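You operate a simulated robot arm through the tools that you are given. There is no shell and no other tool. Be economical: measure what you need, move in short steps, check, and stop when the job is done.

You are at the controls of a simulated two-armed robot. One attempt, no reset.

TASK
Build up the separator bowl, then close the hood and clamp it.
Fine: the discs go in the bowl, the cone on top of it, and the steel cap is screwed tight on the cone.

It is judged by the outcome, as a careful person would: the job done as asked, and still so three seconds after it is handed in. It fails if anything else is knocked over, pushed out of place, dropped, spilled or broken. Lids that push on must go on centred and level and be pressed home; caps that screw on are set level and turned clockwise until they are tight.

THE ROBOT
Two 7-joint arms with two-finger parallel grippers on one trunk, on a base that drives. Base frame: it is fixed to the floor where the robot stands at the start and does not move with it; the origin is under the middle of the robot, x ahead of it, y to its left, z up. Units: cm, degrees, N and s.
The left shoulder is at the start at [3.9, 12.5, 122.6], the right one opposite. With the tool pointing down near the work surface each hand reaches from about 10 to 62 cm from the robot's upright axis, wherever it stands, measured 20 degrees to its own side. Places, roughly: inside of the steel bowl [60, 90, 80]; top of the steel bowl [60, 90, 90]; hood [100, 90, 110]; hood clamp [30, 80, 80]; separator [60, 90, 60]; separator main switch [30, -40, 100]. Payload 1.57 kg a hand.
Tool frame (each hand has its own): the origin (TCP) lies between the finger pads and is the grasp point; the fingertips stand 3 cm ahead of it; z points along the fingers, y is the line along which they close. The gripper opens to 8 cm. The fingers are 1.7 cm wide and 1.2 cm thick; the gripper's body (4 by 8.2 cm) begins 8 cm behind the TCP.
Orientation is that of the tool frame in the base frame, as a unit quaternion [x, y, z, w]. With the fingers straight down and closing along the base's y, the tool's x points along the base's -x, its y along +y and its z along -z.

THE INTERFACE
- The arms move only by the tool nudge_tool. It takes "left_series", "right_series" or both (then of equal length, played together; a hand with none holds still); each is a list of rows, each an object (a shift or turn left out is 0, a gripper value left out holds the last) with "hand": the finger opening in cm, from 0 to 8; "xyz": the shift along the tool's x, y, z in cm, a list of three; "angular": the turn, a rotation vector about the tool's x, y, z in degrees, a list of three. In form: [{"hand": hand, "xyz": [dx, dy, dz], "angular": [wx, wy, wz]}, ...]. A call has 1 to 10 rows; each row is the pose to reach, as a shift and turn from the pose commanded when the call began, along the tool's axes at that moment. Each row takes 0.2 s and may step no farther than 5 cm and 8.6 degrees from the row before; otherwise, or with a gripper value out of range, the whole call is refused. A pose out of reach is approached as far as the arm can. The call stops where the force on the tool passes 40 N (or 10 N more than at its start, if that is more) or the arm is blocked; 0.2 s more then pass. Each finger travels about 15.3 cm/s and halts on what it meets, pressing with about 26 N; the grip force reading is that of the motor and also rises with nothing between the fingers. The clock runs only during rows and for 0.2 s after the last one: add rows that repeat a pose to give the fingers time. The reply holds the time, the measured pose of the TCP, the force on the tool along the base axes, the opening and the grip force, in the units named above and with some noise.
- Cameras (640 x 400 px; columns grow to the right, rows downward): "scene" is now at [9.57, 1.01, 144.68]; the picture's right is [0.22, -0.97, -0.00], its down [-0.60, -0.14, -0.79] and it looks along [0.77, 0.18, -0.62] (base axes); focal length 214 px, centre (320, 200). "left" rides on the left gripper at [7.2, 0.6, -12.2] in its tool frame; the picture's right is [-0.09, 1.00, 0.00], its down [-0.84, -0.08, -0.54] and it looks along [-0.54, -0.05, 0.84] (tool axes); focal length 238 px, centre (320, 200). "right" rides on the right gripper at [7.2, -0.7, -12.2] in its tool frame; the picture's right is [0.09, 1.00, 0.00], its down [-0.84, 0.08, -0.54] and it looks along [-0.54, 0.05, 0.84] (tool axes); focal length 238 px, centre (320, 200). There is no depth. A picture from a camera that has moved, and an enlarged one, comes with that camera's place and axes in the base frame and with its lens.
- snapshot(camera): a new picture of that camera. It takes no simulated time.
- move_column(by): slides the trunk up (or, below 0, down) by that many cm; the arms and the scene camera ride with it, the base frame stays. It gives what a move gives, with no picture.
- base_move(legs): drives the robot by 1 to 6 legs, each [ahead, left, turn to the left] in cm, cm and degrees, along the robot's own axes; the way and the turn of a leg run together, so that a leg with both is an arc; at most 150 cm and 180 degrees a leg. The arms and the cameras ride along, it lands a little off, and it stops where it bumps. It gives what a move gives.
- pan_tilt(pan, tilt): turns the head with the scene camera to pan (to the left, within 86 degrees either way) and tilt (down, from -29 to 69), counted from straight ahead of the robot. It gives what a move gives.
- close_up(camera, box): a new picture of the part [left, top, right, bottom] of that camera's present view, enlarged. It takes no simulated time.
- close_job(): hands the job in; it is judged then, once.

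Work in short steps. Places have to be worked out from the pictures, the camera data and where the tool is seen: move nearer, look again, correct. Check each grasp and each placing, and mend what went wrong. You have 120 turns and 88 pictures in all, those below and enlarged ones among them. Open the grippers and draw the arms clear of the work before you hand the job in, unless the task says otherwise; then end with one line.

The tools are called after "Request:" as name(argument=value, ...) on one line, values as JSON. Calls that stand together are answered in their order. nudge_tool: Moves the arms, as the interface text tells. Its arguments: {"type":"object","properties":{"left_series":{"type":"array","items":{"type":"object","properties":{"hand":{"type":"number"},"xyz":{"type":"array","items":{"type":"number"}},"angular":{"type":"array","items":{"type":"number"}}}}},"right_series":{"type":"array","items":{"type":"object","properties":{"hand":{"type":"number"},"xyz":{"type":"array","items":{"type":"number"}},"angular":{"type":"array","items":{"type":"number"}}}}}},"required":[]} The other tools are called the same way: move_column (by) slides the trunk up or down; base_move (legs) drives the base; pan_tilt (pan, tilt) turns the head that bears the scene camera; snapshot (camera) takes a picture; close_up (camera, box) takes an enlarged picture of a part of a camera's view; close_job () hands the job in.

At the start:

```text
clock: 0.0
left_tcp_pos: [31.55, 38.51, 113.94]
left_tool_rot: [0.001, 1.0, 0.003, 0.015]
left_contact_force: [0.9, 0.0, 0.3]
left_grip_width: 8.0
left_gripper_force: 0.1
right_tcp_pos: [41.82, 0.38, 121.17]
right_tool_rot: [0.001, 1.0, 0.005, 0.015]
right_contact_force: [0.0, -0.2, 0.0]
right_grip_width: 7.99
right_gripper_force: 0.1
trunk travel left (down, up): [-79.7, 14.3]
robot x, y, heading: [0.21, -0.05, 0.5]
head pan, tilt: [13.0, 39.7]
```

scene: 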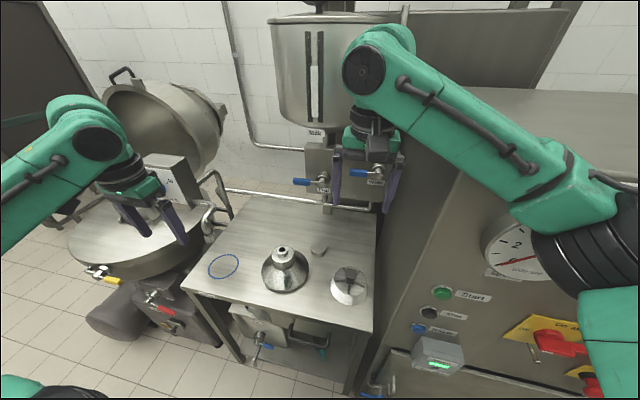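
right: 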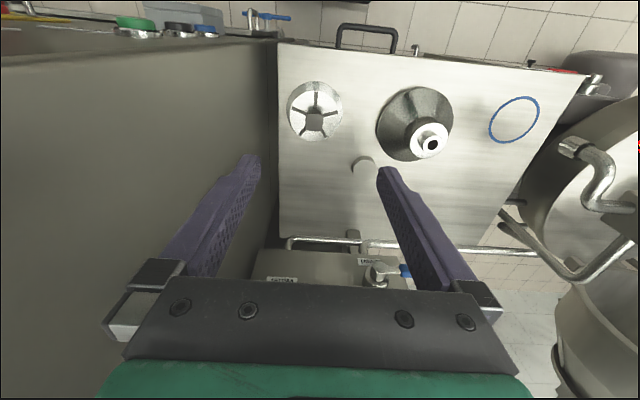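
left: 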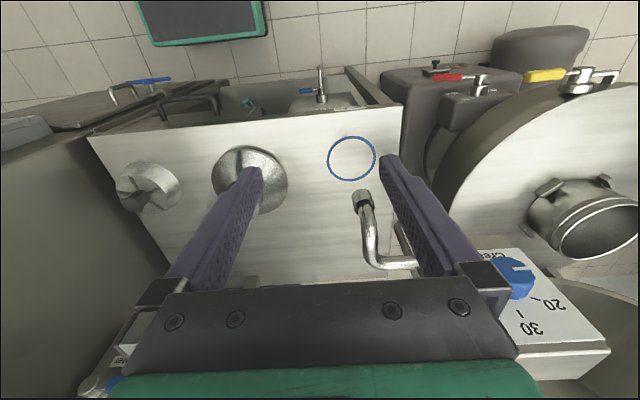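

I'll take close looks at the table items and the separator to identify the parts.

Request:
close_up(camera="scene", box=[190, 200, 390, 325])

Request:
pan_tilt(pan=60, tilt=35)

Request:
snapshot(camera="scene")

```text
3.20 times, centred on (290, 262) of scene
camera zoom: at [9.57, 1.01, 144.68], right [0.22, -0.97, 0.0], down [-0.6, -0.14, -0.79], along [0.77, 0.18, -0.62], focal length 686 px, centre (416, 0)
```

zoom: 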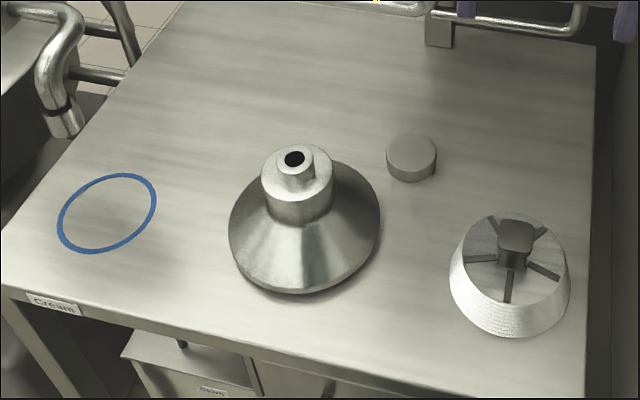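

```text
clock: 1.1
left_tcp_pos: [31.69, 38.48, 113.95]
left_tool_rot: [0.001, 1.0, 0.004, 0.014]
left_contact_force: [-0.5, -0.6, -0.1]
left_grip_width: 8.02
left_gripper_force: 0.1
right_tcp_pos: [42.0, 0.53, 121.17]
right_tool_rot: [0.001, 1.0, 0.004, 0.015]
right_contact_force: [0.2, -0.2, -0.3]
right_grip_width: 8.02
right_gripper_force: 0.1
trunk travel left (down, up): [-79.7, 14.3]
robot x, y, heading: [-0.08, 0.33, -0.0]
head pan, tilt: [60.0, 35.0]
```

```text
83 pictures are left
camera scene: at [5.68, 6.75, 145.32], right [0.86, -0.5, 0.02], down [-0.26, -0.49, -0.83], along [0.43, 0.71, -0.56], focal length 214 px, centre (320, 200)
```

scene: 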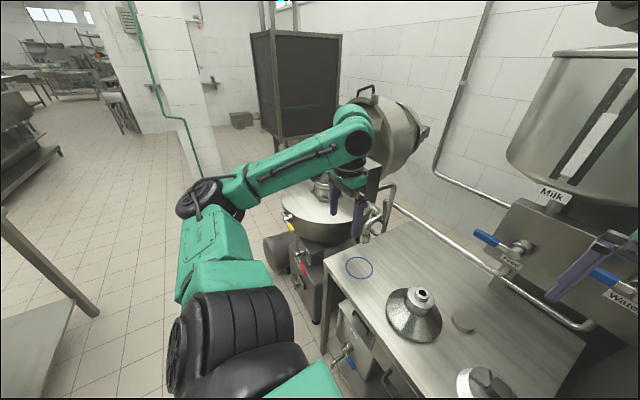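

Parts on the table: cone ≈[48,22], cap ≈[59,13], discs ≈[46.5,0.5]. Next I look more closely at the separator.

Request:
close_up(camera="scene", box=[250, 80, 450, 330])

Request:
snapshot(camera="left")

```text
1.60 times, centred on (350, 205) of scene
camera zoom: at [5.68, 6.75, 145.32], right [0.86, -0.5, 0.02], down [-0.26, -0.49, -0.83], along [0.43, 0.71, -0.56], focal length 343 px, centre (272, 192)
```

zoom: 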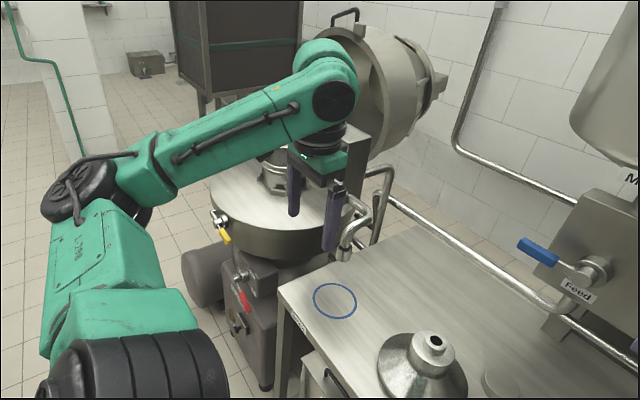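

```text
81 pictures are left
camera left: at [24.08, 38.88, 125.74], right [0.09, 1.0, 0.01], down [0.82, -0.08, 0.56], along [0.56, -0.04, -0.83], focal length 238 px, centre (320, 200)
```

left: 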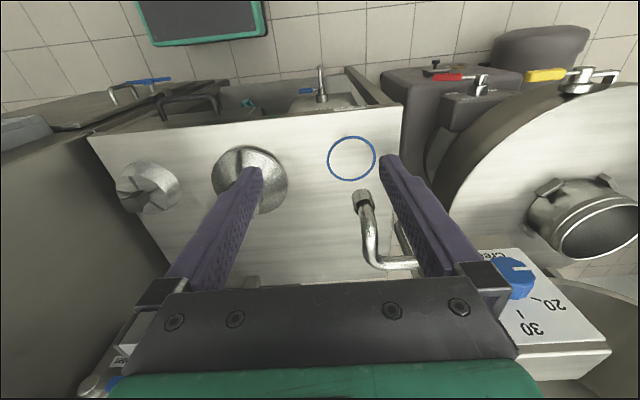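

The separator bowl sits at about (62,93) with its mouth up. I'll start with the discs, viewing them from the right wrist camera.

Request:
close_up(camera="right", box=[260, 40, 580, 240])

```text
2.00 times, centred on (420, 140) of right
camera zoom: at [34.41, -0.28, 133.12], right [-0.09, 1.0, 0.01], down [0.82, 0.07, 0.57], along [0.56, 0.06, -0.82], focal length 477 px, centre (120, 320)
```

zoom: 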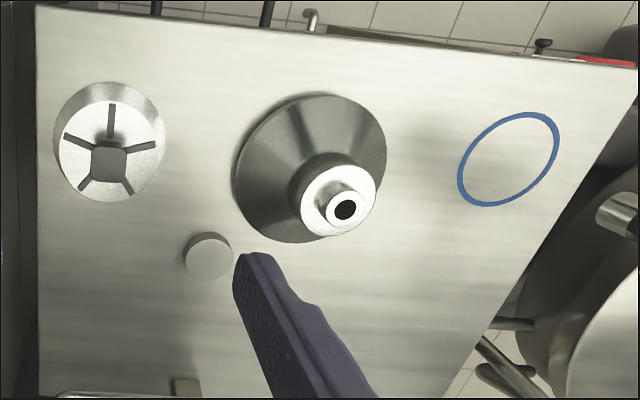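

Discs are at ≈[47.7,0.3]. The right arm is close to the tall cabinet, so I shift the base left 15 cm to give it a comfortable reach.

Request:
base_move(legs=[[0, 15, 0]])

Request:
pan_tilt(pan=-5, tilt=50)

```text
clock: 2.5
left_tcp_pos: [34.6, 53.92, 112.74]
left_tool_rot: [0.001, 1.0, 0.002, 0.0]
left_contact_force: [0.0, -0.7, 0.2]
left_grip_width: 8.02
left_gripper_force: 0.0
right_tcp_pos: [45.09, 15.94, 120.0]
right_tool_rot: [0.003, 1.0, 0.002, 0.0]
right_contact_force: [0.5, -0.3, -1.2]
right_grip_width: 8.02
right_gripper_force: 0.0
trunk travel left (down, up): [-79.7, 14.3]
robot x, y, heading: [-0.02, 14.74, -0.3]
head pan, tilt: [60.0, 35.0]
```

```text
clock: 3.9
left_tcp_pos: [34.55, 54.35, 112.73]
left_tool_rot: [0.001, 1.0, 0.0, 0.0]
left_contact_force: [0.7, -1.5, -0.7]
left_grip_width: 8.0
left_gripper_force: 0.1
right_tcp_pos: [45.01, 16.19, 119.82]
right_tool_rot: [0.002, 1.0, 0.0, 0.0]
right_contact_force: [0.4, -0.3, -0.7]
right_grip_width: 7.98
right_gripper_force: 0.1
trunk travel left (down, up): [-79.7, 14.3]
robot x, y, heading: [0.1, 14.87, -0.0]
head pan, tilt: [-5.0, 50.0]
```

Move the right hand over the discs at z≈105 and look.

Request:
nudge_tool(right_series=[{"hand": 8, "xyz": [-0.5, -4, 1]}, {"xyz": [-1, -8, 3]}, {"xyz": [-1.5, -12, 5]}, {"xyz": [-2, -15.8, 7]}, {"xyz": [-2, -15.8, 11]}, {"xyz": [-2, -15.8, 14]}, {"xyz": [-2, -15.8, 14]}])

Request:
snapshot(camera="right")

Request:
snapshot(camera="scene")

```text
clock: 5.5
left_tcp_pos: [32.85, 54.8, 112.93]
left_tool_rot: [0.002, 1.0, -0.003, 0.008]
left_contact_force: [-0.7, 1.4, -0.8]
left_grip_width: 8.0
left_gripper_force: 0.0
right_tcp_pos: [45.25, 0.93, 106.81]
right_tool_rot: [0.003, 1.0, -0.004, 0.009]
right_contact_force: [-0.1, -1.0, 0.8]
right_grip_width: 7.98
right_gripper_force: 0.2
trunk travel left (down, up): [-79.7, 14.3]
robot x, y, heading: [-0.1, 14.82, -0.0]
head pan, tilt: [-5.0, 50.0]
```

```text
79 pictures are left
camera right: at [37.95, 0.52, 118.77], right [-0.09, 1.0, -0.01], down [0.83, 0.08, 0.56], along [0.56, 0.04, -0.83], focal length 238 px, centre (320, 200)
```

right: 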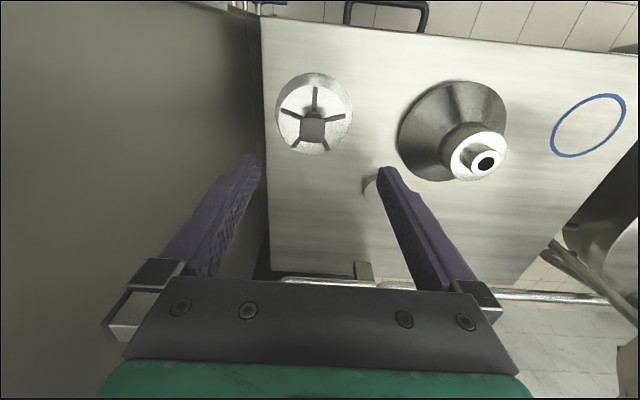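

```text
78 pictures are left
camera scene: at [10.49, 15.33, 143.07], right [-0.09, -1.0, 0.01], down [-0.75, 0.06, -0.66], along [0.65, -0.06, -0.76], focal length 214 px, centre (320, 200)
```

scene: 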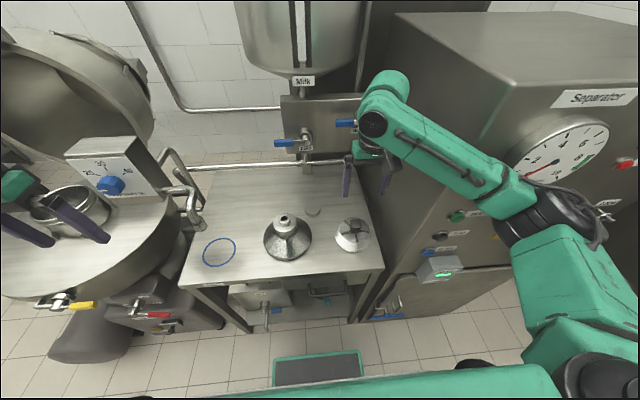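

The right forearm would come close to the cabinet corner (x≈37, y≈-8) when lowered. I'll take the discs with the left hand instead, so first I retract the right hand up and back.

Request:
nudge_tool(right_series=[{"xyz": [0, 2, -4]}, {"xyz": [2, 4, -8]}, {"xyz": [6, 5, -11]}, {"xyz": [10, 5, -13]}, {"xyz": [14, 4, -13]}, {"xyz": [18, 2, -13]}, {"xyz": [22, 0, -13]}, {"xyz": [22, 0, -13]}])

Request:
snapshot(camera="scene")

```text
refused: row 3 steps farther than a row can; nothing moved
```

```text
77 pictures are left
camera scene: at [10.49, 15.33, 143.07], right [-0.09, -1.0, 0.01], down [-0.75, 0.06, -0.66], along [0.65, -0.06, -0.76], focal length 214 px, centre (320, 200)
```

scene: 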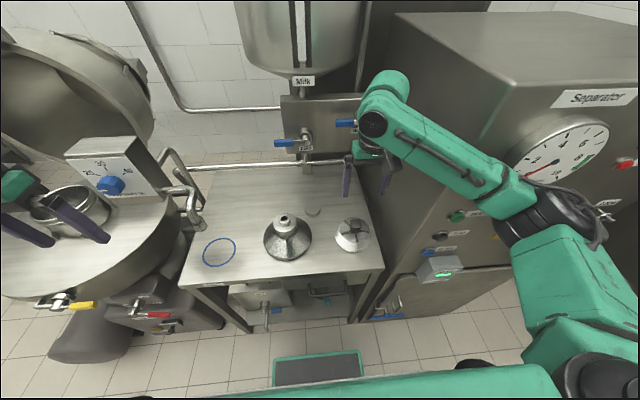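

Steps were too long; I retry with smaller ones.

Request:
nudge_tool(right_series=[{"xyz": [0, 2, -4]}, {"xyz": [2, 4, -8]}, {"xyz": [5, 5, -11]}, {"xyz": [9, 5, -13]}, {"xyz": [13, 4, -13]}, {"xyz": [17, 2, -13]}, {"xyz": [21, 0, -13]}, {"xyz": [21, 0, -13]}])

Request:
base_move(legs=[[0, -9, 0]])

Request:
snapshot(camera="scene")

```text
clock: 7.3
left_tcp_pos: [34.5, 54.26, 112.68]
left_tool_rot: [0.001, 1.0, 0.0, 0.001]
left_contact_force: [0.4, 0.9, -0.6]
left_grip_width: 8.0
left_gripper_force: 0.0
right_tcp_pos: [25.7, 0.36, 118.98]
right_tool_rot: [0.003, 1.0, 0.0, 0.0]
right_contact_force: [0.3, 0.6, 0.6]
right_grip_width: 8.01
right_gripper_force: 0.1
trunk travel left (down, up): [-79.7, 14.3]
robot x, y, heading: [0.37, 15.1, -0.3]
head pan, tilt: [-5.0, 50.0]
```

```text
clock: 8.4
left_tcp_pos: [34.52, 45.62, 112.66]
left_tool_rot: [0.002, 1.0, -0.002, 0.001]
left_contact_force: [0.4, -0.1, -0.1]
left_grip_width: 8.01
left_gripper_force: 0.0
right_tcp_pos: [25.61, -8.09, 119.06]
right_tool_rot: [0.001, 1.0, -0.001, 0.0]
right_contact_force: [0.1, 0.2, -0.5]
right_grip_width: 8.0
right_gripper_force: 0.0
trunk travel left (down, up): [-79.7, 14.3]
robot x, y, heading: [0.0, 5.99, -0.1]
head pan, tilt: [-5.0, 50.0]
```

```text
76 pictures are left
camera scene: at [12.64, 5.98, 142.87], right [-0.09, -1.0, 0.0], down [-0.76, 0.07, -0.64], along [0.64, -0.06, -0.77], focal length 214 px, centre (320, 200)
```

scene: 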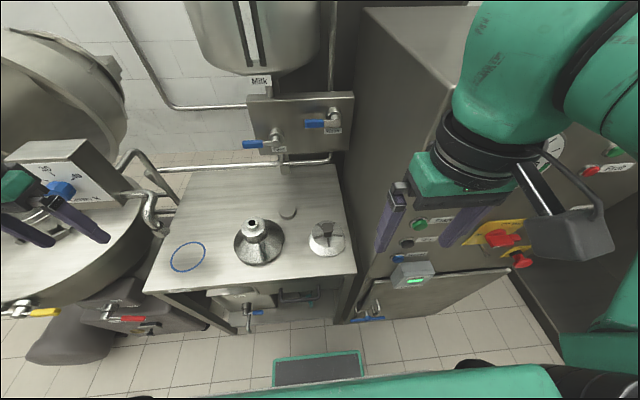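

Now the left hand goes across to above the discs.

Request:
nudge_tool(left_series=[{"xyz": [-1, -4.5, 0]}, {"xyz": [-2, -9, 0]}, {"xyz": [-3, -13.5, 0]}, {"xyz": [-4, -18, 0]}, {"xyz": [-5, -22.5, 0]}, {"xyz": [-6, -27, 0]}, {"xyz": [-7, -31.5, 0]}, {"xyz": [-8.5, -36, 0]}, {"xyz": [-10, -40.5, 0]}, {"xyz": [-11.5, -45, 0]}])

Request:
nudge_tool(left_series=[{"xyz": [0, 0, 4]}, {"xyz": [0, 0, 8]}, {"xyz": [0, 0, 8]}, {"xyz": [0, 0, 8]}])

Request:
snapshot(camera="left")

Request:
snapshot(camera="scene")

```text
clock: 10.6
left_tcp_pos: [41.37, 10.8, 112.09]
left_tool_rot: [0.002, 1.0, 0.0, 0.0]
left_contact_force: [0.3, -0.2, 0.1]
left_grip_width: 7.99
left_gripper_force: 0.1
left hand out of reach, approached as far as the arm can: row 8, 9, 10
right_tcp_pos: [25.61, -8.49, 118.99]
right_tool_rot: [0.001, 1.0, 0.0, 0.0]
right_contact_force: [-0.4, 0.3, -0.4]
right_grip_width: 7.98
right_gripper_force: 0.0
trunk travel left (down, up): [-79.7, 14.3]
robot x, y, heading: [-0.24, 6.16, 0.2]
head pan, tilt: [-5.0, 50.0]
```

```text
clock: 11.6
left_tcp_pos: [41.14, 11.35, 103.86]
left_tool_rot: [0.003, 1.0, -0.001, 0.0]
left_contact_force: [1.1, -0.5, 0.1]
left_grip_width: 8.0
left_gripper_force: 0.1
left hand out of reach, approached as far as the arm can: row 2
right_tcp_pos: [25.63, -8.47, 118.99]
right_tool_rot: [0.002, 1.0, 0.001, 0.0]
right_contact_force: [-1.1, 0.1, -0.3]
right_grip_width: 7.99
right_gripper_force: 0.1
trunk travel left (down, up): [-79.7, 14.3]
robot x, y, heading: [0.19, 6.3, -0.2]
head pan, tilt: [-5.0, 50.0]
```

```text
75 pictures are left
camera left: at [33.97, 11.8, 115.92], right [0.1, 1.0, 0.0], down [0.84, -0.08, 0.54], along [0.54, -0.05, -0.84], focal length 238 px, centre (320, 200)
```

left: 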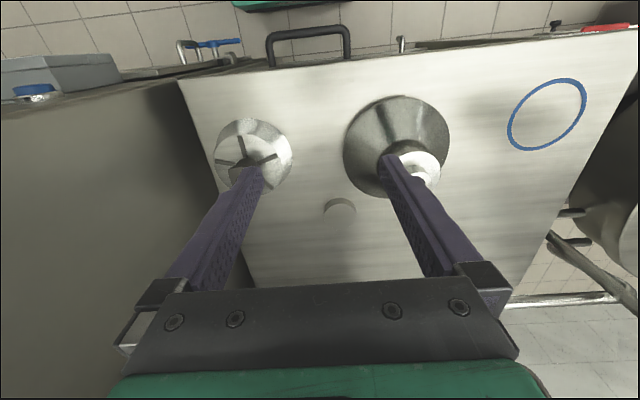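

```text
74 pictures are left
camera scene: at [12.63, 5.54, 142.87], right [-0.09, -1.0, 0.0], down [-0.76, 0.07, -0.64], along [0.64, -0.06, -0.77], focal length 214 px, centre (320, 200)
```

scene: 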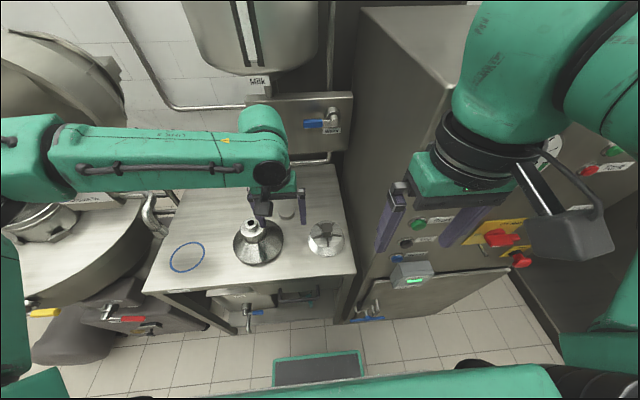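

The left arm is at its cross-reach limit. I pull the right hand back slightly and drive the base 11 cm right, left hand staying high.

Request:
nudge_tool(right_series=[{"xyz": [3, 0, 0]}, {"xyz": [6, 1, 0]}, {"xyz": [6, 1, 0]}])

Request:
base_move(legs=[[0, -11, 0]])

Request:
snapshot(camera="left")

```text
clock: 12.4
left_tcp_pos: [41.26, 11.36, 104.02]
left_tool_rot: [0.001, 1.0, -0.001, 0.0]
left_contact_force: [-0.1, -0.3, -0.6]
left_grip_width: 8.01
left_gripper_force: 0.0
right_tcp_pos: [25.66, -8.43, 119.02]
right_tool_rot: [0.001, 1.0, 0.0, 0.0]
right_contact_force: [0.1, -0.7, -0.2]
right_grip_width: 7.99
right_gripper_force: 0.0
right hand out of reach, approached as far as the arm can: row 1, 2, 3
trunk travel left (down, up): [-79.7, 14.3]
robot x, y, heading: [-0.2, 6.23, -0.3]
head pan, tilt: [-5.0, 50.0]
```

```text
clock: 13.6
left_tcp_pos: [41.16, 0.44, 103.83]
left_tool_rot: [0.001, 1.0, -0.001, 0.001]
left_contact_force: [0.6, 0.5, 0.5]
left_grip_width: 8.01
left_gripper_force: 0.0
right_tcp_pos: [25.67, -19.25, 118.97]
right_tool_rot: [0.002, 1.0, -0.001, 0.0]
right_contact_force: [-0.4, 0.1, 0.6]
right_grip_width: 7.98
right_gripper_force: 0.1
trunk travel left (down, up): [-79.7, 14.3]
robot x, y, heading: [0.17, -4.91, -0.3]
head pan, tilt: [-5.0, 50.0]
```

```text
73 pictures are left
camera left: at [33.97, 0.96, 115.91], right [0.1, 1.0, 0.0], down [0.84, -0.08, 0.54], along [0.54, -0.06, -0.84], focal length 238 px, centre (320, 200)
```

left: 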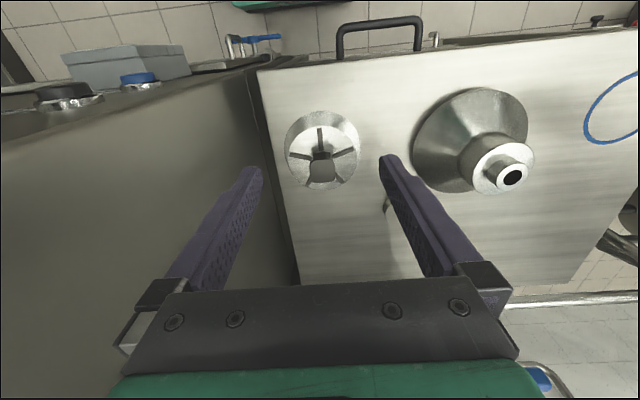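

Discs seen at ≈[47.6,-0.1]. Move above and descend to z≈96.

Request:
nudge_tool(left_series=[{"xyz": [-3, 0, 1]}, {"xyz": [-6.3, -0.4, 3]}, {"xyz": [-6.3, -0.4, 7]}, {"xyz": [-6.3, -0.4, 7]}, {"xyz": [-6.3, -0.4, 7]}])

Request:
snapshot(camera="left")

Request:
close_up(camera="scene", box=[200, 100, 400, 260])

```text
clock: 14.8
left_tcp_pos: [44.66, 3.89, 98.82]
left_tool_rot: [0.002, 1.0, -0.002, 0.001]
left_contact_force: [0.0, 0.3, 0.6]
left_grip_width: 7.98
left_gripper_force: 0.1
left hand out of reach, approached as far as the arm can: row 1, 2, 3, 4, 5
right_tcp_pos: [25.56, -19.47, 119.05]
right_tool_rot: [0.003, 1.0, 0.0, 0.0]
right_contact_force: [0.1, -0.1, -0.1]
right_grip_width: 8.01
right_gripper_force: 0.1
trunk travel left (down, up): [-79.7, 14.3]
robot x, y, heading: [0.07, -4.93, 0.0]
head pan, tilt: [-5.0, 50.0]
```

```text
72 pictures are left
camera left: at [37.35, 4.4, 110.88], right [0.1, 1.0, 0.0], down [0.84, -0.08, 0.54], along [0.54, -0.05, -0.84], focal length 238 px, centre (320, 200)
```

left: 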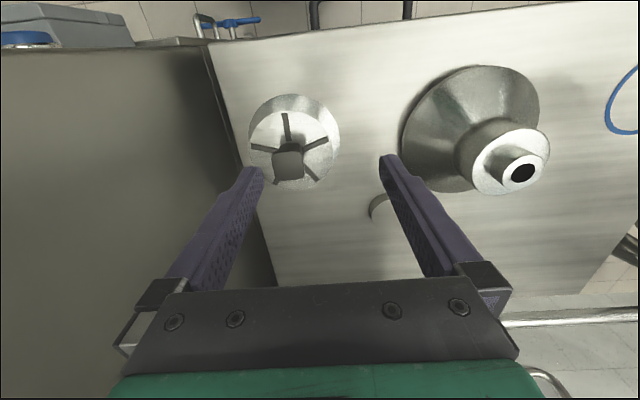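

```text
2.50 times, centred on (300, 180) of scene
camera zoom: at [12.62, -5.47, 142.87], right [-0.09, -1.0, 0.0], down [-0.76, 0.07, -0.64], along [0.64, -0.06, -0.77], focal length 536 px, centre (370, 250)
```

zoom: 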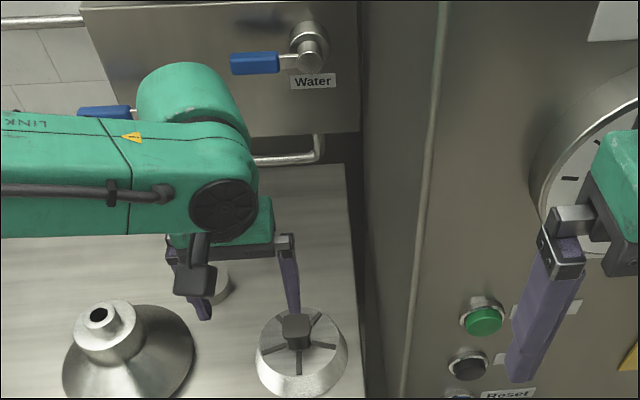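

Cross-reach is limited, so I'll turn the base 20° right to put the discs on the left arm's side. I raise the left hand and move it left first so the turn swings it in safely.

Request:
nudge_tool(left_series=[{"xyz": [0, 0, -4.5]}, {"xyz": [0, 3, -8]}, {"xyz": [0, 7, -10]}, {"xyz": [1, 11, -10]}, {"xyz": [3, 15, -10]}, {"xyz": [3, 15, -10]}])

Request:
base_move(legs=[[0, 5, -20]])

Request:
snapshot(camera="left")

Request:
snapshot(camera="scene")

```text
clock: 16.2
left_tcp_pos: [41.58, 18.94, 108.84]
left_tool_rot: [0.003, 1.0, -0.001, -0.001]
left_contact_force: [-0.2, -0.1, 0.5]
left_grip_width: 8.01
left_gripper_force: 0.0
right_tcp_pos: [25.61, -19.57, 119.02]
right_tool_rot: [0.003, 1.0, 0.001, 0.001]
right_contact_force: [0.3, -0.7, 0.6]
right_grip_width: 8.0
right_gripper_force: 0.0
trunk travel left (down, up): [-79.7, 14.3]
robot x, y, heading: [-0.13, -4.87, -0.3]
head pan, tilt: [-5.0, 50.0]
```

```text
clock: 17.7
left_tcp_pos: [48.19, 7.9, 108.89]
left_tool_rot: [0.177, 0.984, -0.001, 0.0]
left_contact_force: [0.4, -0.5, 0.1]
left_grip_width: 7.99
left_gripper_force: 0.1
right_tcp_pos: [19.9, -22.67, 119.02]
right_tool_rot: [0.178, 0.984, 0.0, 0.0]
right_contact_force: [0.1, -0.2, -0.5]
right_grip_width: 7.98
right_gripper_force: 0.2
trunk travel left (down, up): [-79.7, 14.3]
robot x, y, heading: [0.94, 0.01, -20.2]
head pan, tilt: [-5.0, 50.0]
```

```text
70 pictures are left
camera left: at [41.58, 10.97, 120.87], right [0.43, 0.9, 0.0], down [0.76, -0.36, 0.54], along [0.49, -0.24, -0.84], focal length 238 px, centre (320, 200)
```

left: 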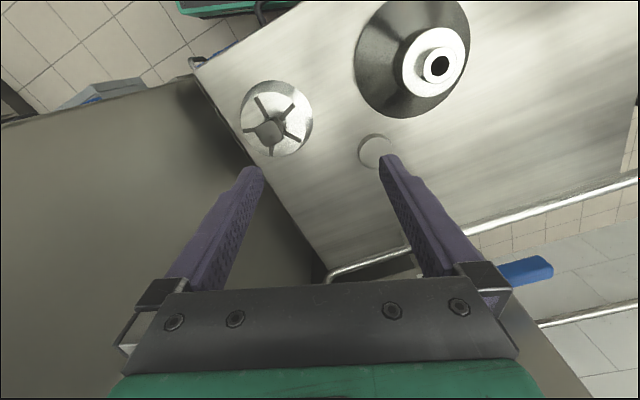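

```text
69 pictures are left
camera scene: at [12.46, -4.93, 142.87], right [-0.43, -0.9, 0.0], down [-0.69, 0.33, -0.64], along [0.58, -0.28, -0.77], focal length 214 px, centre (320, 200)
```

scene: 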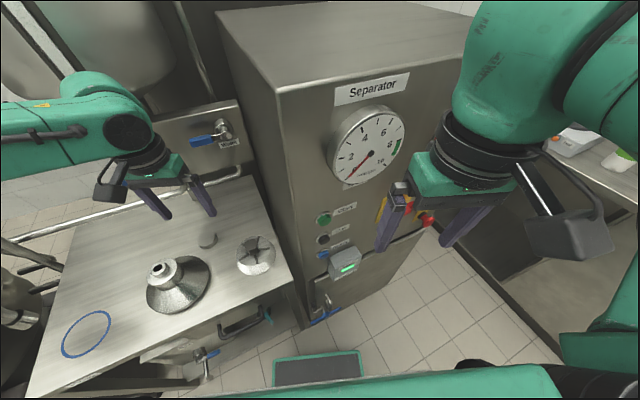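

Handle triangulates to ≈[47.6,0.0]. I move above it and yaw +20° to square the fingers to the handle.

Request:
nudge_tool(left_series=[{"xyz": [-1, -3.8, 0], "angular": [0, 0, -8]}, {"xyz": [-2.2, -7.6, 0], "angular": [0, 0, -16]}, {"xyz": [-2.2, -7.6, 4], "angular": [0, 0, -20.3]}, {"xyz": [-2.2, -7.6, 8], "angular": [0, 0, -20.3]}, {"xyz": [-2.2, -7.6, 8], "angular": [0, 0, -20.3]}, {"xyz": [-2.2, -7.6, 8], "angular": [0, 0, -20.3]}])

Request:
snapshot(camera="left")

Request:
close_up(camera="scene", box=[120, 120, 320, 320])

```text
clock: 19.1
left_tcp_pos: [47.46, 0.37, 100.86]
left_tool_rot: [0.001, 1.0, 0.0, 0.001]
left_contact_force: [-0.5, 0.4, -0.1]
left_grip_width: 8.01
left_gripper_force: 0.0
right_tcp_pos: [19.84, -22.55, 119.09]
right_tool_rot: [0.177, 0.984, 0.0, 0.0]
right_contact_force: [0.0, 0.8, -0.6]
right_grip_width: 8.01
right_gripper_force: 0.0
trunk travel left (down, up): [-79.7, 14.3]
robot x, y, heading: [0.62, -0.24, -20.1]
head pan, tilt: [-5.0, 50.0]
```

```text
68 pictures are left
camera left: at [40.27, 0.84, 112.76], right [0.09, 1.0, 0.0], down [0.84, -0.08, 0.54], along [0.54, -0.05, -0.84], focal length 238 px, centre (320, 200)
```

left: 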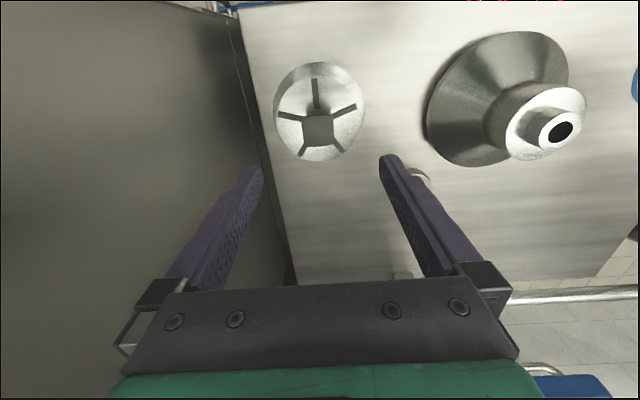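

```text
2.00 times, centred on (220, 220) of scene
camera zoom: at [12.46, -4.84, 142.88], right [-0.43, -0.9, 0.0], down [-0.69, 0.33, -0.64], along [0.58, -0.28, -0.77], focal length 429 px, centre (520, 160)
```

zoom: 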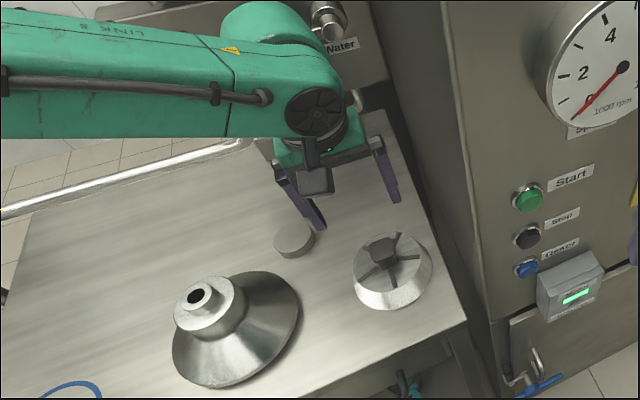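

Handle top ≈ z 87 at [47.9, 0.0]. Descend with TCP to z≈87.5.

Request:
nudge_tool(left_series=[{"xyz": [-0.3, -0.2, 4]}, {"xyz": [-0.3, -0.2, 8]}, {"xyz": [-0.3, -0.2, 11]}, {"xyz": [-0.3, -0.2, 13]}, {"xyz": [-0.3, -0.2, 13]}])

Request:
snapshot(camera="left")

Request:
close_up(camera="scene", box=[200, 180, 320, 300])

```text
clock: 20.3
left_tcp_pos: [47.64, 0.17, 88.26]
left_tool_rot: [0.002, 1.0, -0.001, 0.001]
left_contact_force: [0.0, 0.5, 0.2]
left_grip_width: 7.97
left_gripper_force: 0.1
left hand out of reach, approached as far as the arm can: row 4, 5
right_tcp_pos: [19.91, -22.58, 119.08]
right_tool_rot: [0.178, 0.984, 0.0, 0.001]
right_contact_force: [0.0, -0.2, 0.2]
right_grip_width: 8.0
right_gripper_force: 0.1
trunk travel left (down, up): [-79.7, 14.3]
robot x, y, heading: [1.18, -0.1, -20.2]
head pan, tilt: [-5.0, 50.0]
```

```text
66 pictures are left
camera left: at [40.36, 0.68, 100.19], right [0.09, 1.0, 0.0], down [0.84, -0.08, 0.54], along [0.54, -0.05, -0.84], focal length 238 px, centre (320, 200)
```

left: 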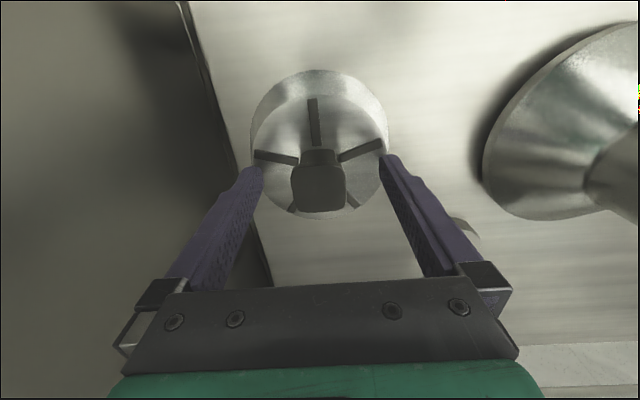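

```text
3.33 times, centred on (260, 240) of scene
camera zoom: at [12.46, -4.9, 142.87], right [-0.43, -0.9, 0.0], down [-0.69, 0.33, -0.64], along [0.58, -0.28, -0.77], focal length 715 px, centre (520, 67)
```

zoom: 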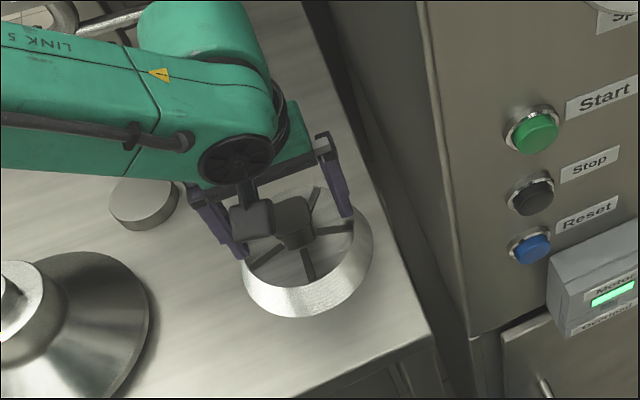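

Knob top is ≈z 87, directly between the fingers. The arm is at its lower limit, so I lower the trunk 1.8 cm and check for contact.

Request:
move_column(by=-1.8)

Request:
snapshot(camera="left")

```text
clock: 20.8
left_tcp_pos: [47.55, 0.1, 87.03]
left_tool_rot: [0.001, 1.0, -0.001, 0.002]
left_contact_force: [-6.5, 2.5, 11.4]
left_grip_width: 8.0
left_gripper_force: 0.0
right_tcp_pos: [19.7, -22.45, 117.6]
right_tool_rot: [0.178, 0.984, 0.0, 0.001]
right_contact_force: [0.8, 0.3, -0.3]
right_grip_width: 8.0
right_gripper_force: 0.2
trunk travel left (down, up): [-78.3, 15.7]
robot x, y, heading: [0.68, -0.17, -20.5]
head pan, tilt: [-5.0, 50.0]
stopped: the force on the tool passed its limit (the readings are from after the stop); the commanded pose is now the measured one
```

```text
64 pictures are left
camera left: at [40.25, 0.63, 99.06], right [0.09, 1.0, 0.0], down [0.83, -0.08, 0.55], along [0.54, -0.05, -0.84], focal length 238 px, centre (320, 200)
```

left: 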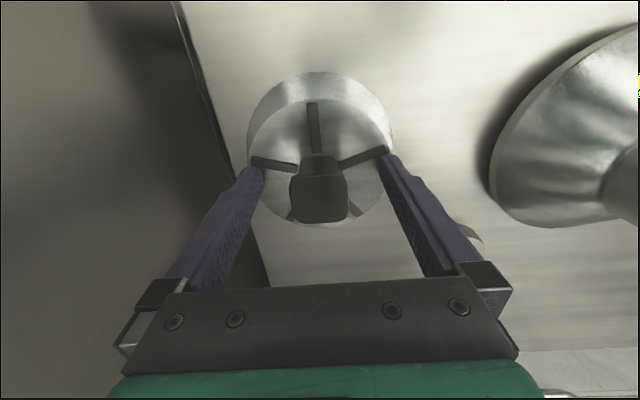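

Fingertips just touched the disc rim (z≈84). Lift 0.4 cm and close on the knob.

Request:
nudge_tool(left_series=[{"xyz": [-0.1, -0.1, -0.4]}, {"hand": 5, "xyz": [-0.1, -0.1, -0.4]}, {"hand": 2, "xyz": [-0.1, -0.1, -0.4]}, {"hand": 1, "xyz": [-0.1, -0.1, -0.4]}, {"hand": 0, "xyz": [-0.1, -0.1, -0.4]}])

```text
clock: 22.0
left_tcp_pos: [47.84, 0.12, 87.3]
left_tool_rot: [0.001, 1.0, 0.0, 0.002]
left_contact_force: [0.7, 2.7, 0.2]
left_grip_width: 3.79
left_gripper_force: 26.2
right_tcp_pos: [19.9, -22.56, 117.64]
right_tool_rot: [0.178, 0.984, 0.0, 0.0]
right_contact_force: [-0.2, -0.3, -0.7]
right_grip_width: 8.02
right_gripper_force: 0.1
trunk travel left (down, up): [-78.3, 15.7]
robot x, y, heading: [1.03, -0.05, -20.3]
head pan, tilt: [-5.0, 50.0]
```

Gripped at 3.8 cm. Lift straight up.

Request:
nudge_tool(left_series=[{"xyz": [0, 0, -2]}, {"xyz": [0, 0, -5]}, {"xyz": [0, 0, -9]}, {"xyz": [0, 0, -13]}, {"xyz": [0, 0, -17]}, {"xyz": [0, 0, -21]}, {"xyz": [0, 0, -21]}])

Request:
snapshot(camera="left")

```text
clock: 23.6
left_tcp_pos: [47.71, 0.27, 108.37]
left_tool_rot: [0.001, 1.0, -0.001, 0.001]
left_contact_force: [-0.7, -1.1, -8.2]
left_grip_width: 3.79
left_gripper_force: 26.3
right_tcp_pos: [19.99, -22.6, 117.65]
right_tool_rot: [0.178, 0.984, 0.0, -0.001]
right_contact_force: [0.9, -0.1, 0.0]
right_grip_width: 8.0
right_gripper_force: 0.0
trunk travel left (down, up): [-78.3, 15.7]
robot x, y, heading: [0.79, 0.06, -20.5]
head pan, tilt: [-5.0, 50.0]
```

```text
63 pictures are left
camera left: at [40.47, 0.73, 120.37], right [0.09, 1.0, 0.0], down [0.84, -0.08, 0.54], along [0.54, -0.05, -0.84], focal length 238 px, centre (320, 200)
```

left: 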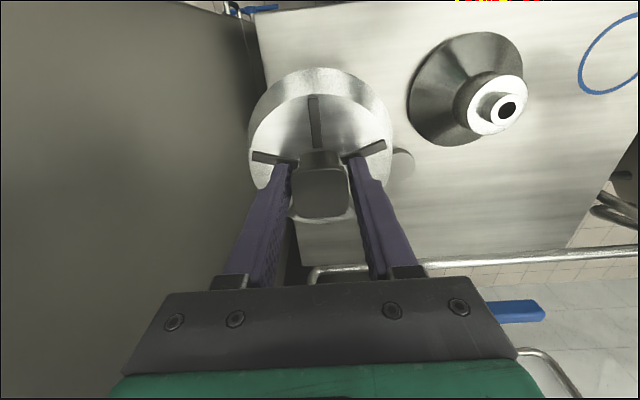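

Discs held firmly (~0.8 kg). I raise and retract the left hand, then turn back and drive left so the right hand faces the cone.

Request:
nudge_tool(left_series=[{"xyz": [2, 1, -4]}, {"xyz": [5, 3, -7]}, {"xyz": [8, 5, -9]}, {"xyz": [11, 6, -11]}, {"xyz": [11, 6, -11]}])

Request:
base_move(legs=[[0, 0, 20.3], [0, 36, 0]])

Request:
snapshot(camera="scene")

Request:
snapshot(camera="right")

```text
clock: 24.8
left_tcp_pos: [37.0, 6.06, 119.16]
left_tool_rot: [0.001, 1.0, 0.0, 0.001]
left_contact_force: [0.1, -0.4, -7.9]
left_grip_width: 3.77
left_gripper_force: 25.9
right_tcp_pos: [20.05, -22.57, 117.65]
right_tool_rot: [0.177, 0.984, 0.0, -0.001]
right_contact_force: [0.4, 1.3, -0.4]
right_grip_width: 8.01
right_gripper_force: 0.0
trunk travel left (down, up): [-78.3, 15.7]
robot x, y, heading: [0.7, 0.14, -20.5]
head pan, tilt: [-5.0, 50.0]
```

```text
clock: 28.2
left_tcp_pos: [32.95, 54.23, 119.22]
left_tool_rot: [-0.172, 0.985, 0.0, 0.002]
left_contact_force: [-0.1, -0.5, -7.2]
left_grip_width: 3.8
left_gripper_force: 25.5
right_tcp_pos: [26.66, 21.51, 117.58]
right_tool_rot: [0.005, 1.0, 0.001, 0.0]
right_contact_force: [0.3, 0.8, 0.0]
right_grip_width: 8.0
right_gripper_force: 0.1
trunk travel left (down, up): [-78.3, 15.7]
robot x, y, heading: [0.55, 36.3, -0.6]
head pan, tilt: [-5.0, 50.0]
```

```text
62 pictures are left
camera scene: at [13.8, 35.62, 141.46], right [-0.1, -1.0, 0.0], down [-0.76, 0.07, -0.64], along [0.64, -0.06, -0.77], focal length 214 px, centre (320, 200)
```

scene: 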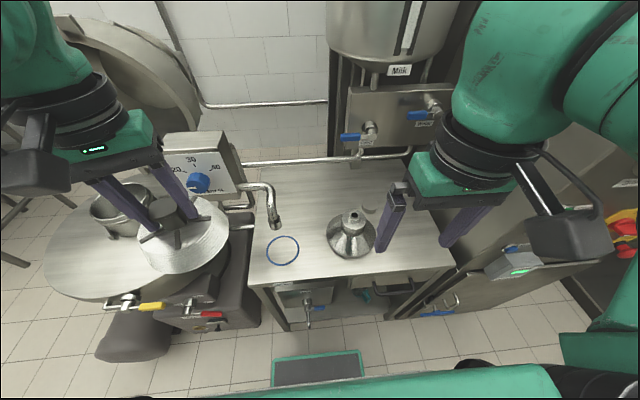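

```text
61 pictures are left
camera right: at [19.59, 20.94, 129.75], right [-0.08, 1.0, 0.0], down [0.84, 0.07, 0.54], along [0.54, 0.05, -0.84], focal length 238 px, centre (320, 200)
```

right: 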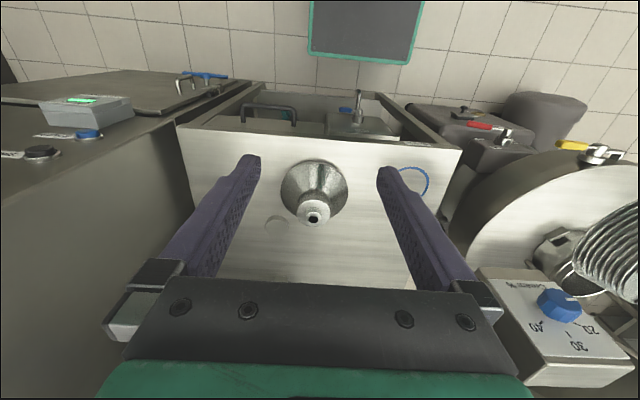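

Next: right hand above the cone (≈[48.5,22]) at z≈104.

Request:
nudge_tool(right_series=[{"xyz": [-4.5, 0, 1]}, {"xyz": [-9, 0, 2]}, {"xyz": [-13.5, 0, 4]}, {"xyz": [-17.5, 0.2, 6]}, {"xyz": [-21.5, 0.5, 8]}, {"xyz": [-21.5, 0.5, 12]}, {"xyz": [-21.5, 0.5, 13]}, {"xyz": [-21.5, 0.5, 13]}])

Request:
snapshot(camera="right")

Request:
close_up(camera="scene", box=[280, 140, 440, 290])

```text
clock: 30.0
left_tcp_pos: [32.96, 54.41, 119.13]
left_tool_rot: [-0.172, 0.985, 0.0, 0.0]
left_contact_force: [-0.4, 0.2, -7.4]
left_grip_width: 3.75
left_gripper_force: 25.8
right_tcp_pos: [48.32, 22.04, 104.43]
right_tool_rot: [0.006, 1.0, -0.001, -0.001]
right_contact_force: [0.1, -0.1, 0.5]
right_grip_width: 8.0
right_gripper_force: 0.2
trunk travel left (down, up): [-78.3, 15.7]
robot x, y, heading: [1.24, 36.18, -0.8]
head pan, tilt: [-5.0, 50.0]
```

```text
60 pictures are left
camera right: at [41.09, 21.5, 116.64], right [-0.08, 1.0, 0.0], down [0.84, 0.07, 0.54], along [0.54, 0.04, -0.84], focal length 238 px, centre (320, 200)
```

right: 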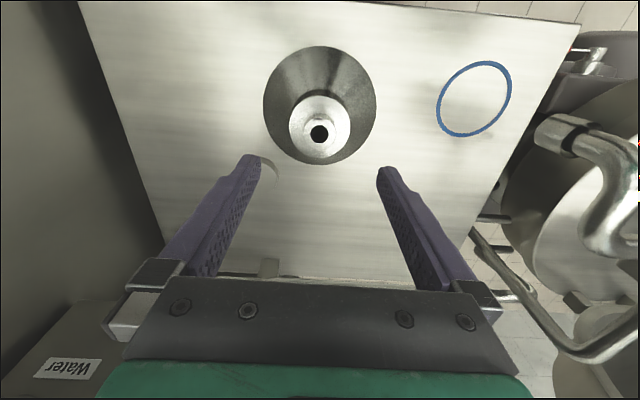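

```text
2.67 times, centred on (360, 215) of scene
camera zoom: at [13.85, 35.88, 141.45], right [-0.1, -1.0, 0.0], down [-0.76, 0.07, -0.64], along [0.64, -0.06, -0.77], focal length 572 px, centre (213, 160)
```

zoom: 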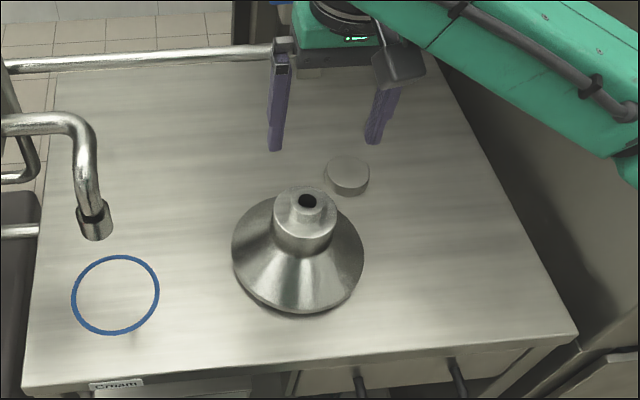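

Cone at [48.3,22.0], tip ≈z 93, neck ≈6.5 cm wide. Descend with the force guard so the fingers straddle the neck.

Request:
nudge_tool(right_series=[{"xyz": [0, 0, 4]}, {"xyz": [0, 0, 8]}, {"xyz": [0, 0, 10.5]}, {"xyz": [0, 0, 10.5]}])

Request:
snapshot(camera="right")

Request:
close_up(camera="scene", box=[280, 140, 440, 290])

```text
clock: 31.0
left_tcp_pos: [33.0, 54.44, 119.16]
left_tool_rot: [-0.172, 0.985, -0.001, 0.001]
left_contact_force: [0.5, -0.4, -7.8]
left_grip_width: 3.77
left_gripper_force: 26.4
right_tcp_pos: [48.41, 22.0, 93.95]
right_tool_rot: [0.005, 1.0, -0.001, -0.002]
right_contact_force: [0.5, -0.3, 0.4]
right_grip_width: 7.97
right_gripper_force: 0.0
trunk travel left (down, up): [-78.3, 15.7]
robot x, y, heading: [0.83, 36.63, -0.7]
head pan, tilt: [-5.0, 50.0]
```

```text
58 pictures are left
camera right: at [41.26, 21.42, 106.15], right [-0.08, 1.0, 0.0], down [0.84, 0.07, 0.54], along [0.54, 0.04, -0.84], focal length 238 px, centre (320, 200)
```

right: 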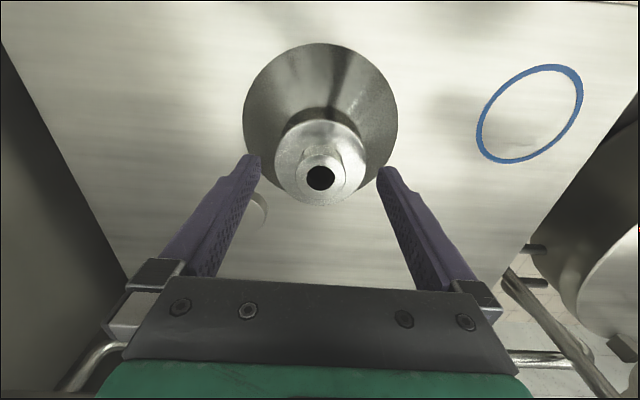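

```text
2.67 times, centred on (360, 215) of scene
camera zoom: at [13.8, 35.84, 141.46], right [-0.1, -1.0, 0.0], down [-0.76, 0.07, -0.64], along [0.64, -0.06, -0.77], focal length 572 px, centre (213, 160)
```

zoom: 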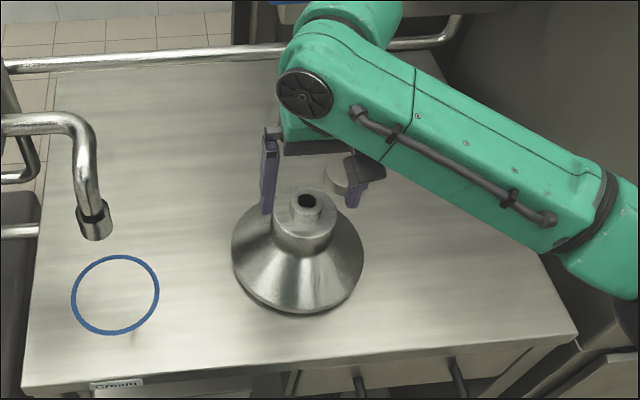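

Centred. Descend 3 cm more, watch for contact, then close on the neck.

Request:
nudge_tool(right_series=[{"xyz": [0, 0, 1.5]}, {"xyz": [0, 0, 3]}, {"xyz": [0, 0, 3]}, {"xyz": [0, 0, 3]}])

Request:
nudge_tool(right_series=[{"hand": 6.5, "xyz": [0, 0, 0]}, {"hand": 4, "xyz": [0, 0, 0]}, {"hand": 3, "xyz": [0, 0, 0]}, {"hand": 3, "xyz": [0, 0, 0]}])

Request:
snapshot(camera="right")

```text
clock: 32.0
left_tcp_pos: [32.86, 54.4, 119.06]
left_tool_rot: [-0.172, 0.985, -0.001, 0.001]
left_contact_force: [-0.5, 0.4, -7.2]
left_grip_width: 3.77
left_gripper_force: 25.2
right_tcp_pos: [48.28, 22.02, 91.11]
right_tool_rot: [0.005, 1.0, 0.001, -0.001]
right_contact_force: [-0.4, 0.4, -0.2]
right_grip_width: 8.04
right_gripper_force: 0.0
trunk travel left (down, up): [-78.3, 15.7]
robot x, y, heading: [0.75, 36.15, -0.5]
head pan, tilt: [-5.0, 50.0]
```

```text
clock: 33.0
left_tcp_pos: [32.94, 54.37, 119.21]
left_tool_rot: [-0.172, 0.985, -0.002, 0.001]
left_contact_force: [-1.1, -0.6, -7.5]
left_grip_width: 3.77
left_gripper_force: 25.8
right_tcp_pos: [48.29, 22.08, 91.04]
right_tool_rot: [0.005, 1.0, 0.0, -0.001]
right_contact_force: [-0.7, 1.9, 0.5]
right_grip_width: 7.0
right_gripper_force: 25.6
trunk travel left (down, up): [-78.3, 15.7]
robot x, y, heading: [1.27, 36.66, -0.5]
head pan, tilt: [-5.0, 50.0]
```

```text
56 pictures are left
camera right: at [41.18, 21.4, 103.3], right [-0.08, 1.0, 0.0], down [0.84, 0.07, 0.54], along [0.54, 0.04, -0.84], focal length 238 px, centre (320, 200)
```

right: 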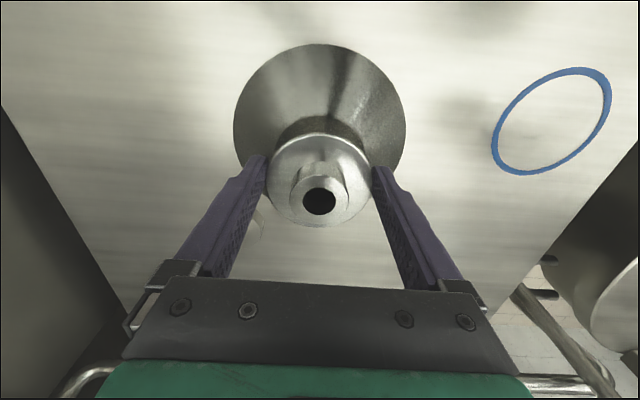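

Neck held at 7.0 cm. Lift gently and check weight.

Request:
nudge_tool(right_series=[{"xyz": [0, 0, -2]}, {"xyz": [0, 0, -5]}, {"xyz": [0, 0, -9]}, {"xyz": [0, 0, -13]}, {"xyz": [0, 0, -17]}, {"xyz": [3, 0, -21]}, {"xyz": [6, 0, -25]}, {"xyz": [10, 0, -28]}, {"xyz": [14, 0, -29]}, {"xyz": [14, 0, -29]}])

Request:
snapshot(camera="right")

```text
clock: 35.2
left_tcp_pos: [32.96, 54.32, 119.0]
left_tool_rot: [-0.172, 0.985, 0.0, 0.0]
left_contact_force: [-0.7, 0.2, -8.5]
left_grip_width: 3.78
left_gripper_force: 26.0
right_tcp_pos: [34.35, 22.2, 120.07]
right_tool_rot: [0.006, 1.0, 0.0, -0.001]
right_contact_force: [-0.7, -0.3, -6.9]
right_grip_width: 7.01
right_gripper_force: 26.1
trunk travel left (down, up): [-78.3, 15.7]
robot x, y, heading: [1.19, 36.56, -0.5]
head pan, tilt: [-5.0, 50.0]
```

```text
55 pictures are left
camera right: at [27.21, 21.5, 132.32], right [-0.08, 1.0, 0.0], down [0.84, 0.07, 0.54], along [0.54, 0.04, -0.84], focal length 238 px, centre (320, 200)
```

right: 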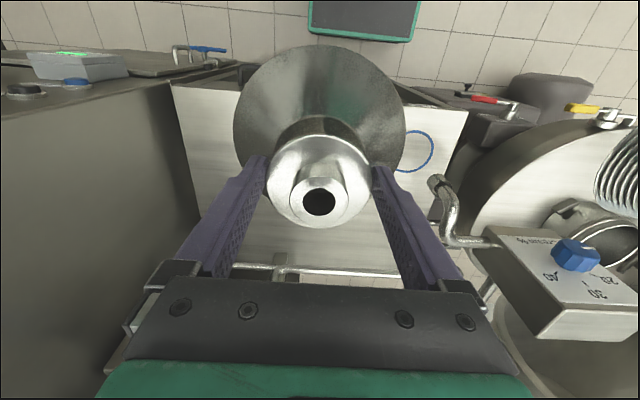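

Both parts held. Drive left 37 cm toward the separator.

Request:
base_move(legs=[[0, 37, 0.5]])

Request:
pan_tilt(pan=20, tilt=45)

Request:
snapshot(camera="scene")

Request:
snapshot(camera="left")

```text
clock: 37.5
left_tcp_pos: [32.9, 91.28, 119.25]
left_tool_rot: [-0.177, 0.984, 0.001, 0.0]
left_contact_force: [-0.4, -0.1, -7.3]
left_grip_width: 3.8
left_gripper_force: 25.6
right_tcp_pos: [34.69, 58.98, 120.17]
right_tool_rot: [0.001, 1.0, 0.001, -0.001]
right_contact_force: [0.2, -0.8, -6.4]
right_grip_width: 7.0
right_gripper_force: 26.2
trunk travel left (down, up): [-78.3, 15.7]
robot x, y, heading: [1.06, 72.83, -0.1]
head pan, tilt: [-5.0, 50.0]
```

```text
clock: 38.4
left_tcp_pos: [33.08, 91.53, 119.21]
left_tool_rot: [-0.176, 0.984, -0.001, 0.001]
left_contact_force: [-0.4, 0.3, -8.5]
left_grip_width: 3.78
left_gripper_force: 26.2
right_tcp_pos: [34.57, 59.2, 120.22]
right_tool_rot: [0.0, 1.0, 0.0, -0.001]
right_contact_force: [0.2, 0.1, -6.9]
right_grip_width: 7.0
right_gripper_force: 25.7
trunk travel left (down, up): [-78.3, 15.7]
robot x, y, heading: [1.31, 73.05, -0.1]
head pan, tilt: [20.0, 45.0]
```

```text
54 pictures are left
camera scene: at [14.0, 76.18, 142.13], right [0.34, -0.94, 0.0], down [-0.67, -0.24, -0.71], along [0.66, 0.24, -0.71], focal length 214 px, centre (320, 200)
```

scene: 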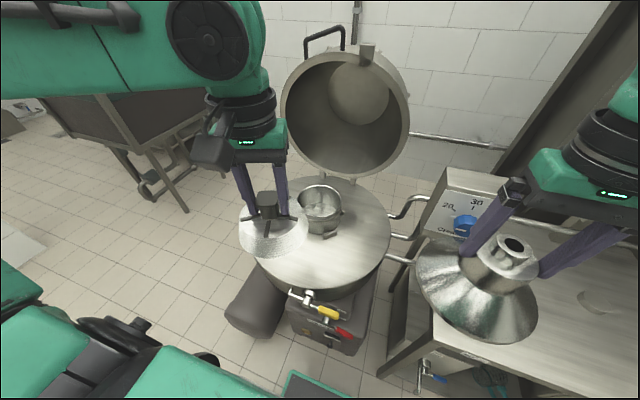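

```text
53 pictures are left
camera left: at [25.92, 89.4, 131.16], right [-0.26, 0.97, 0.0], down [0.81, 0.22, 0.54], along [0.52, 0.14, -0.84], focal length 238 px, centre (320, 200)
```

left: 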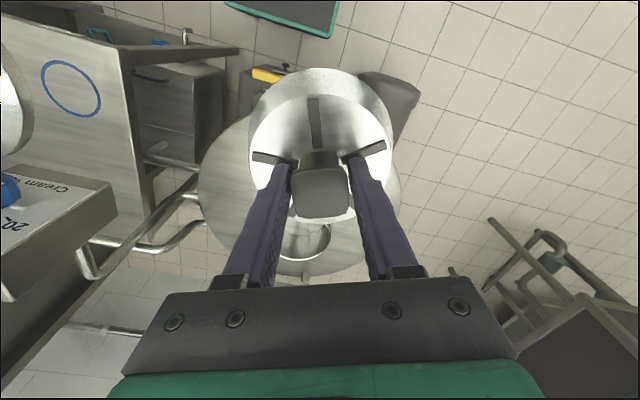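

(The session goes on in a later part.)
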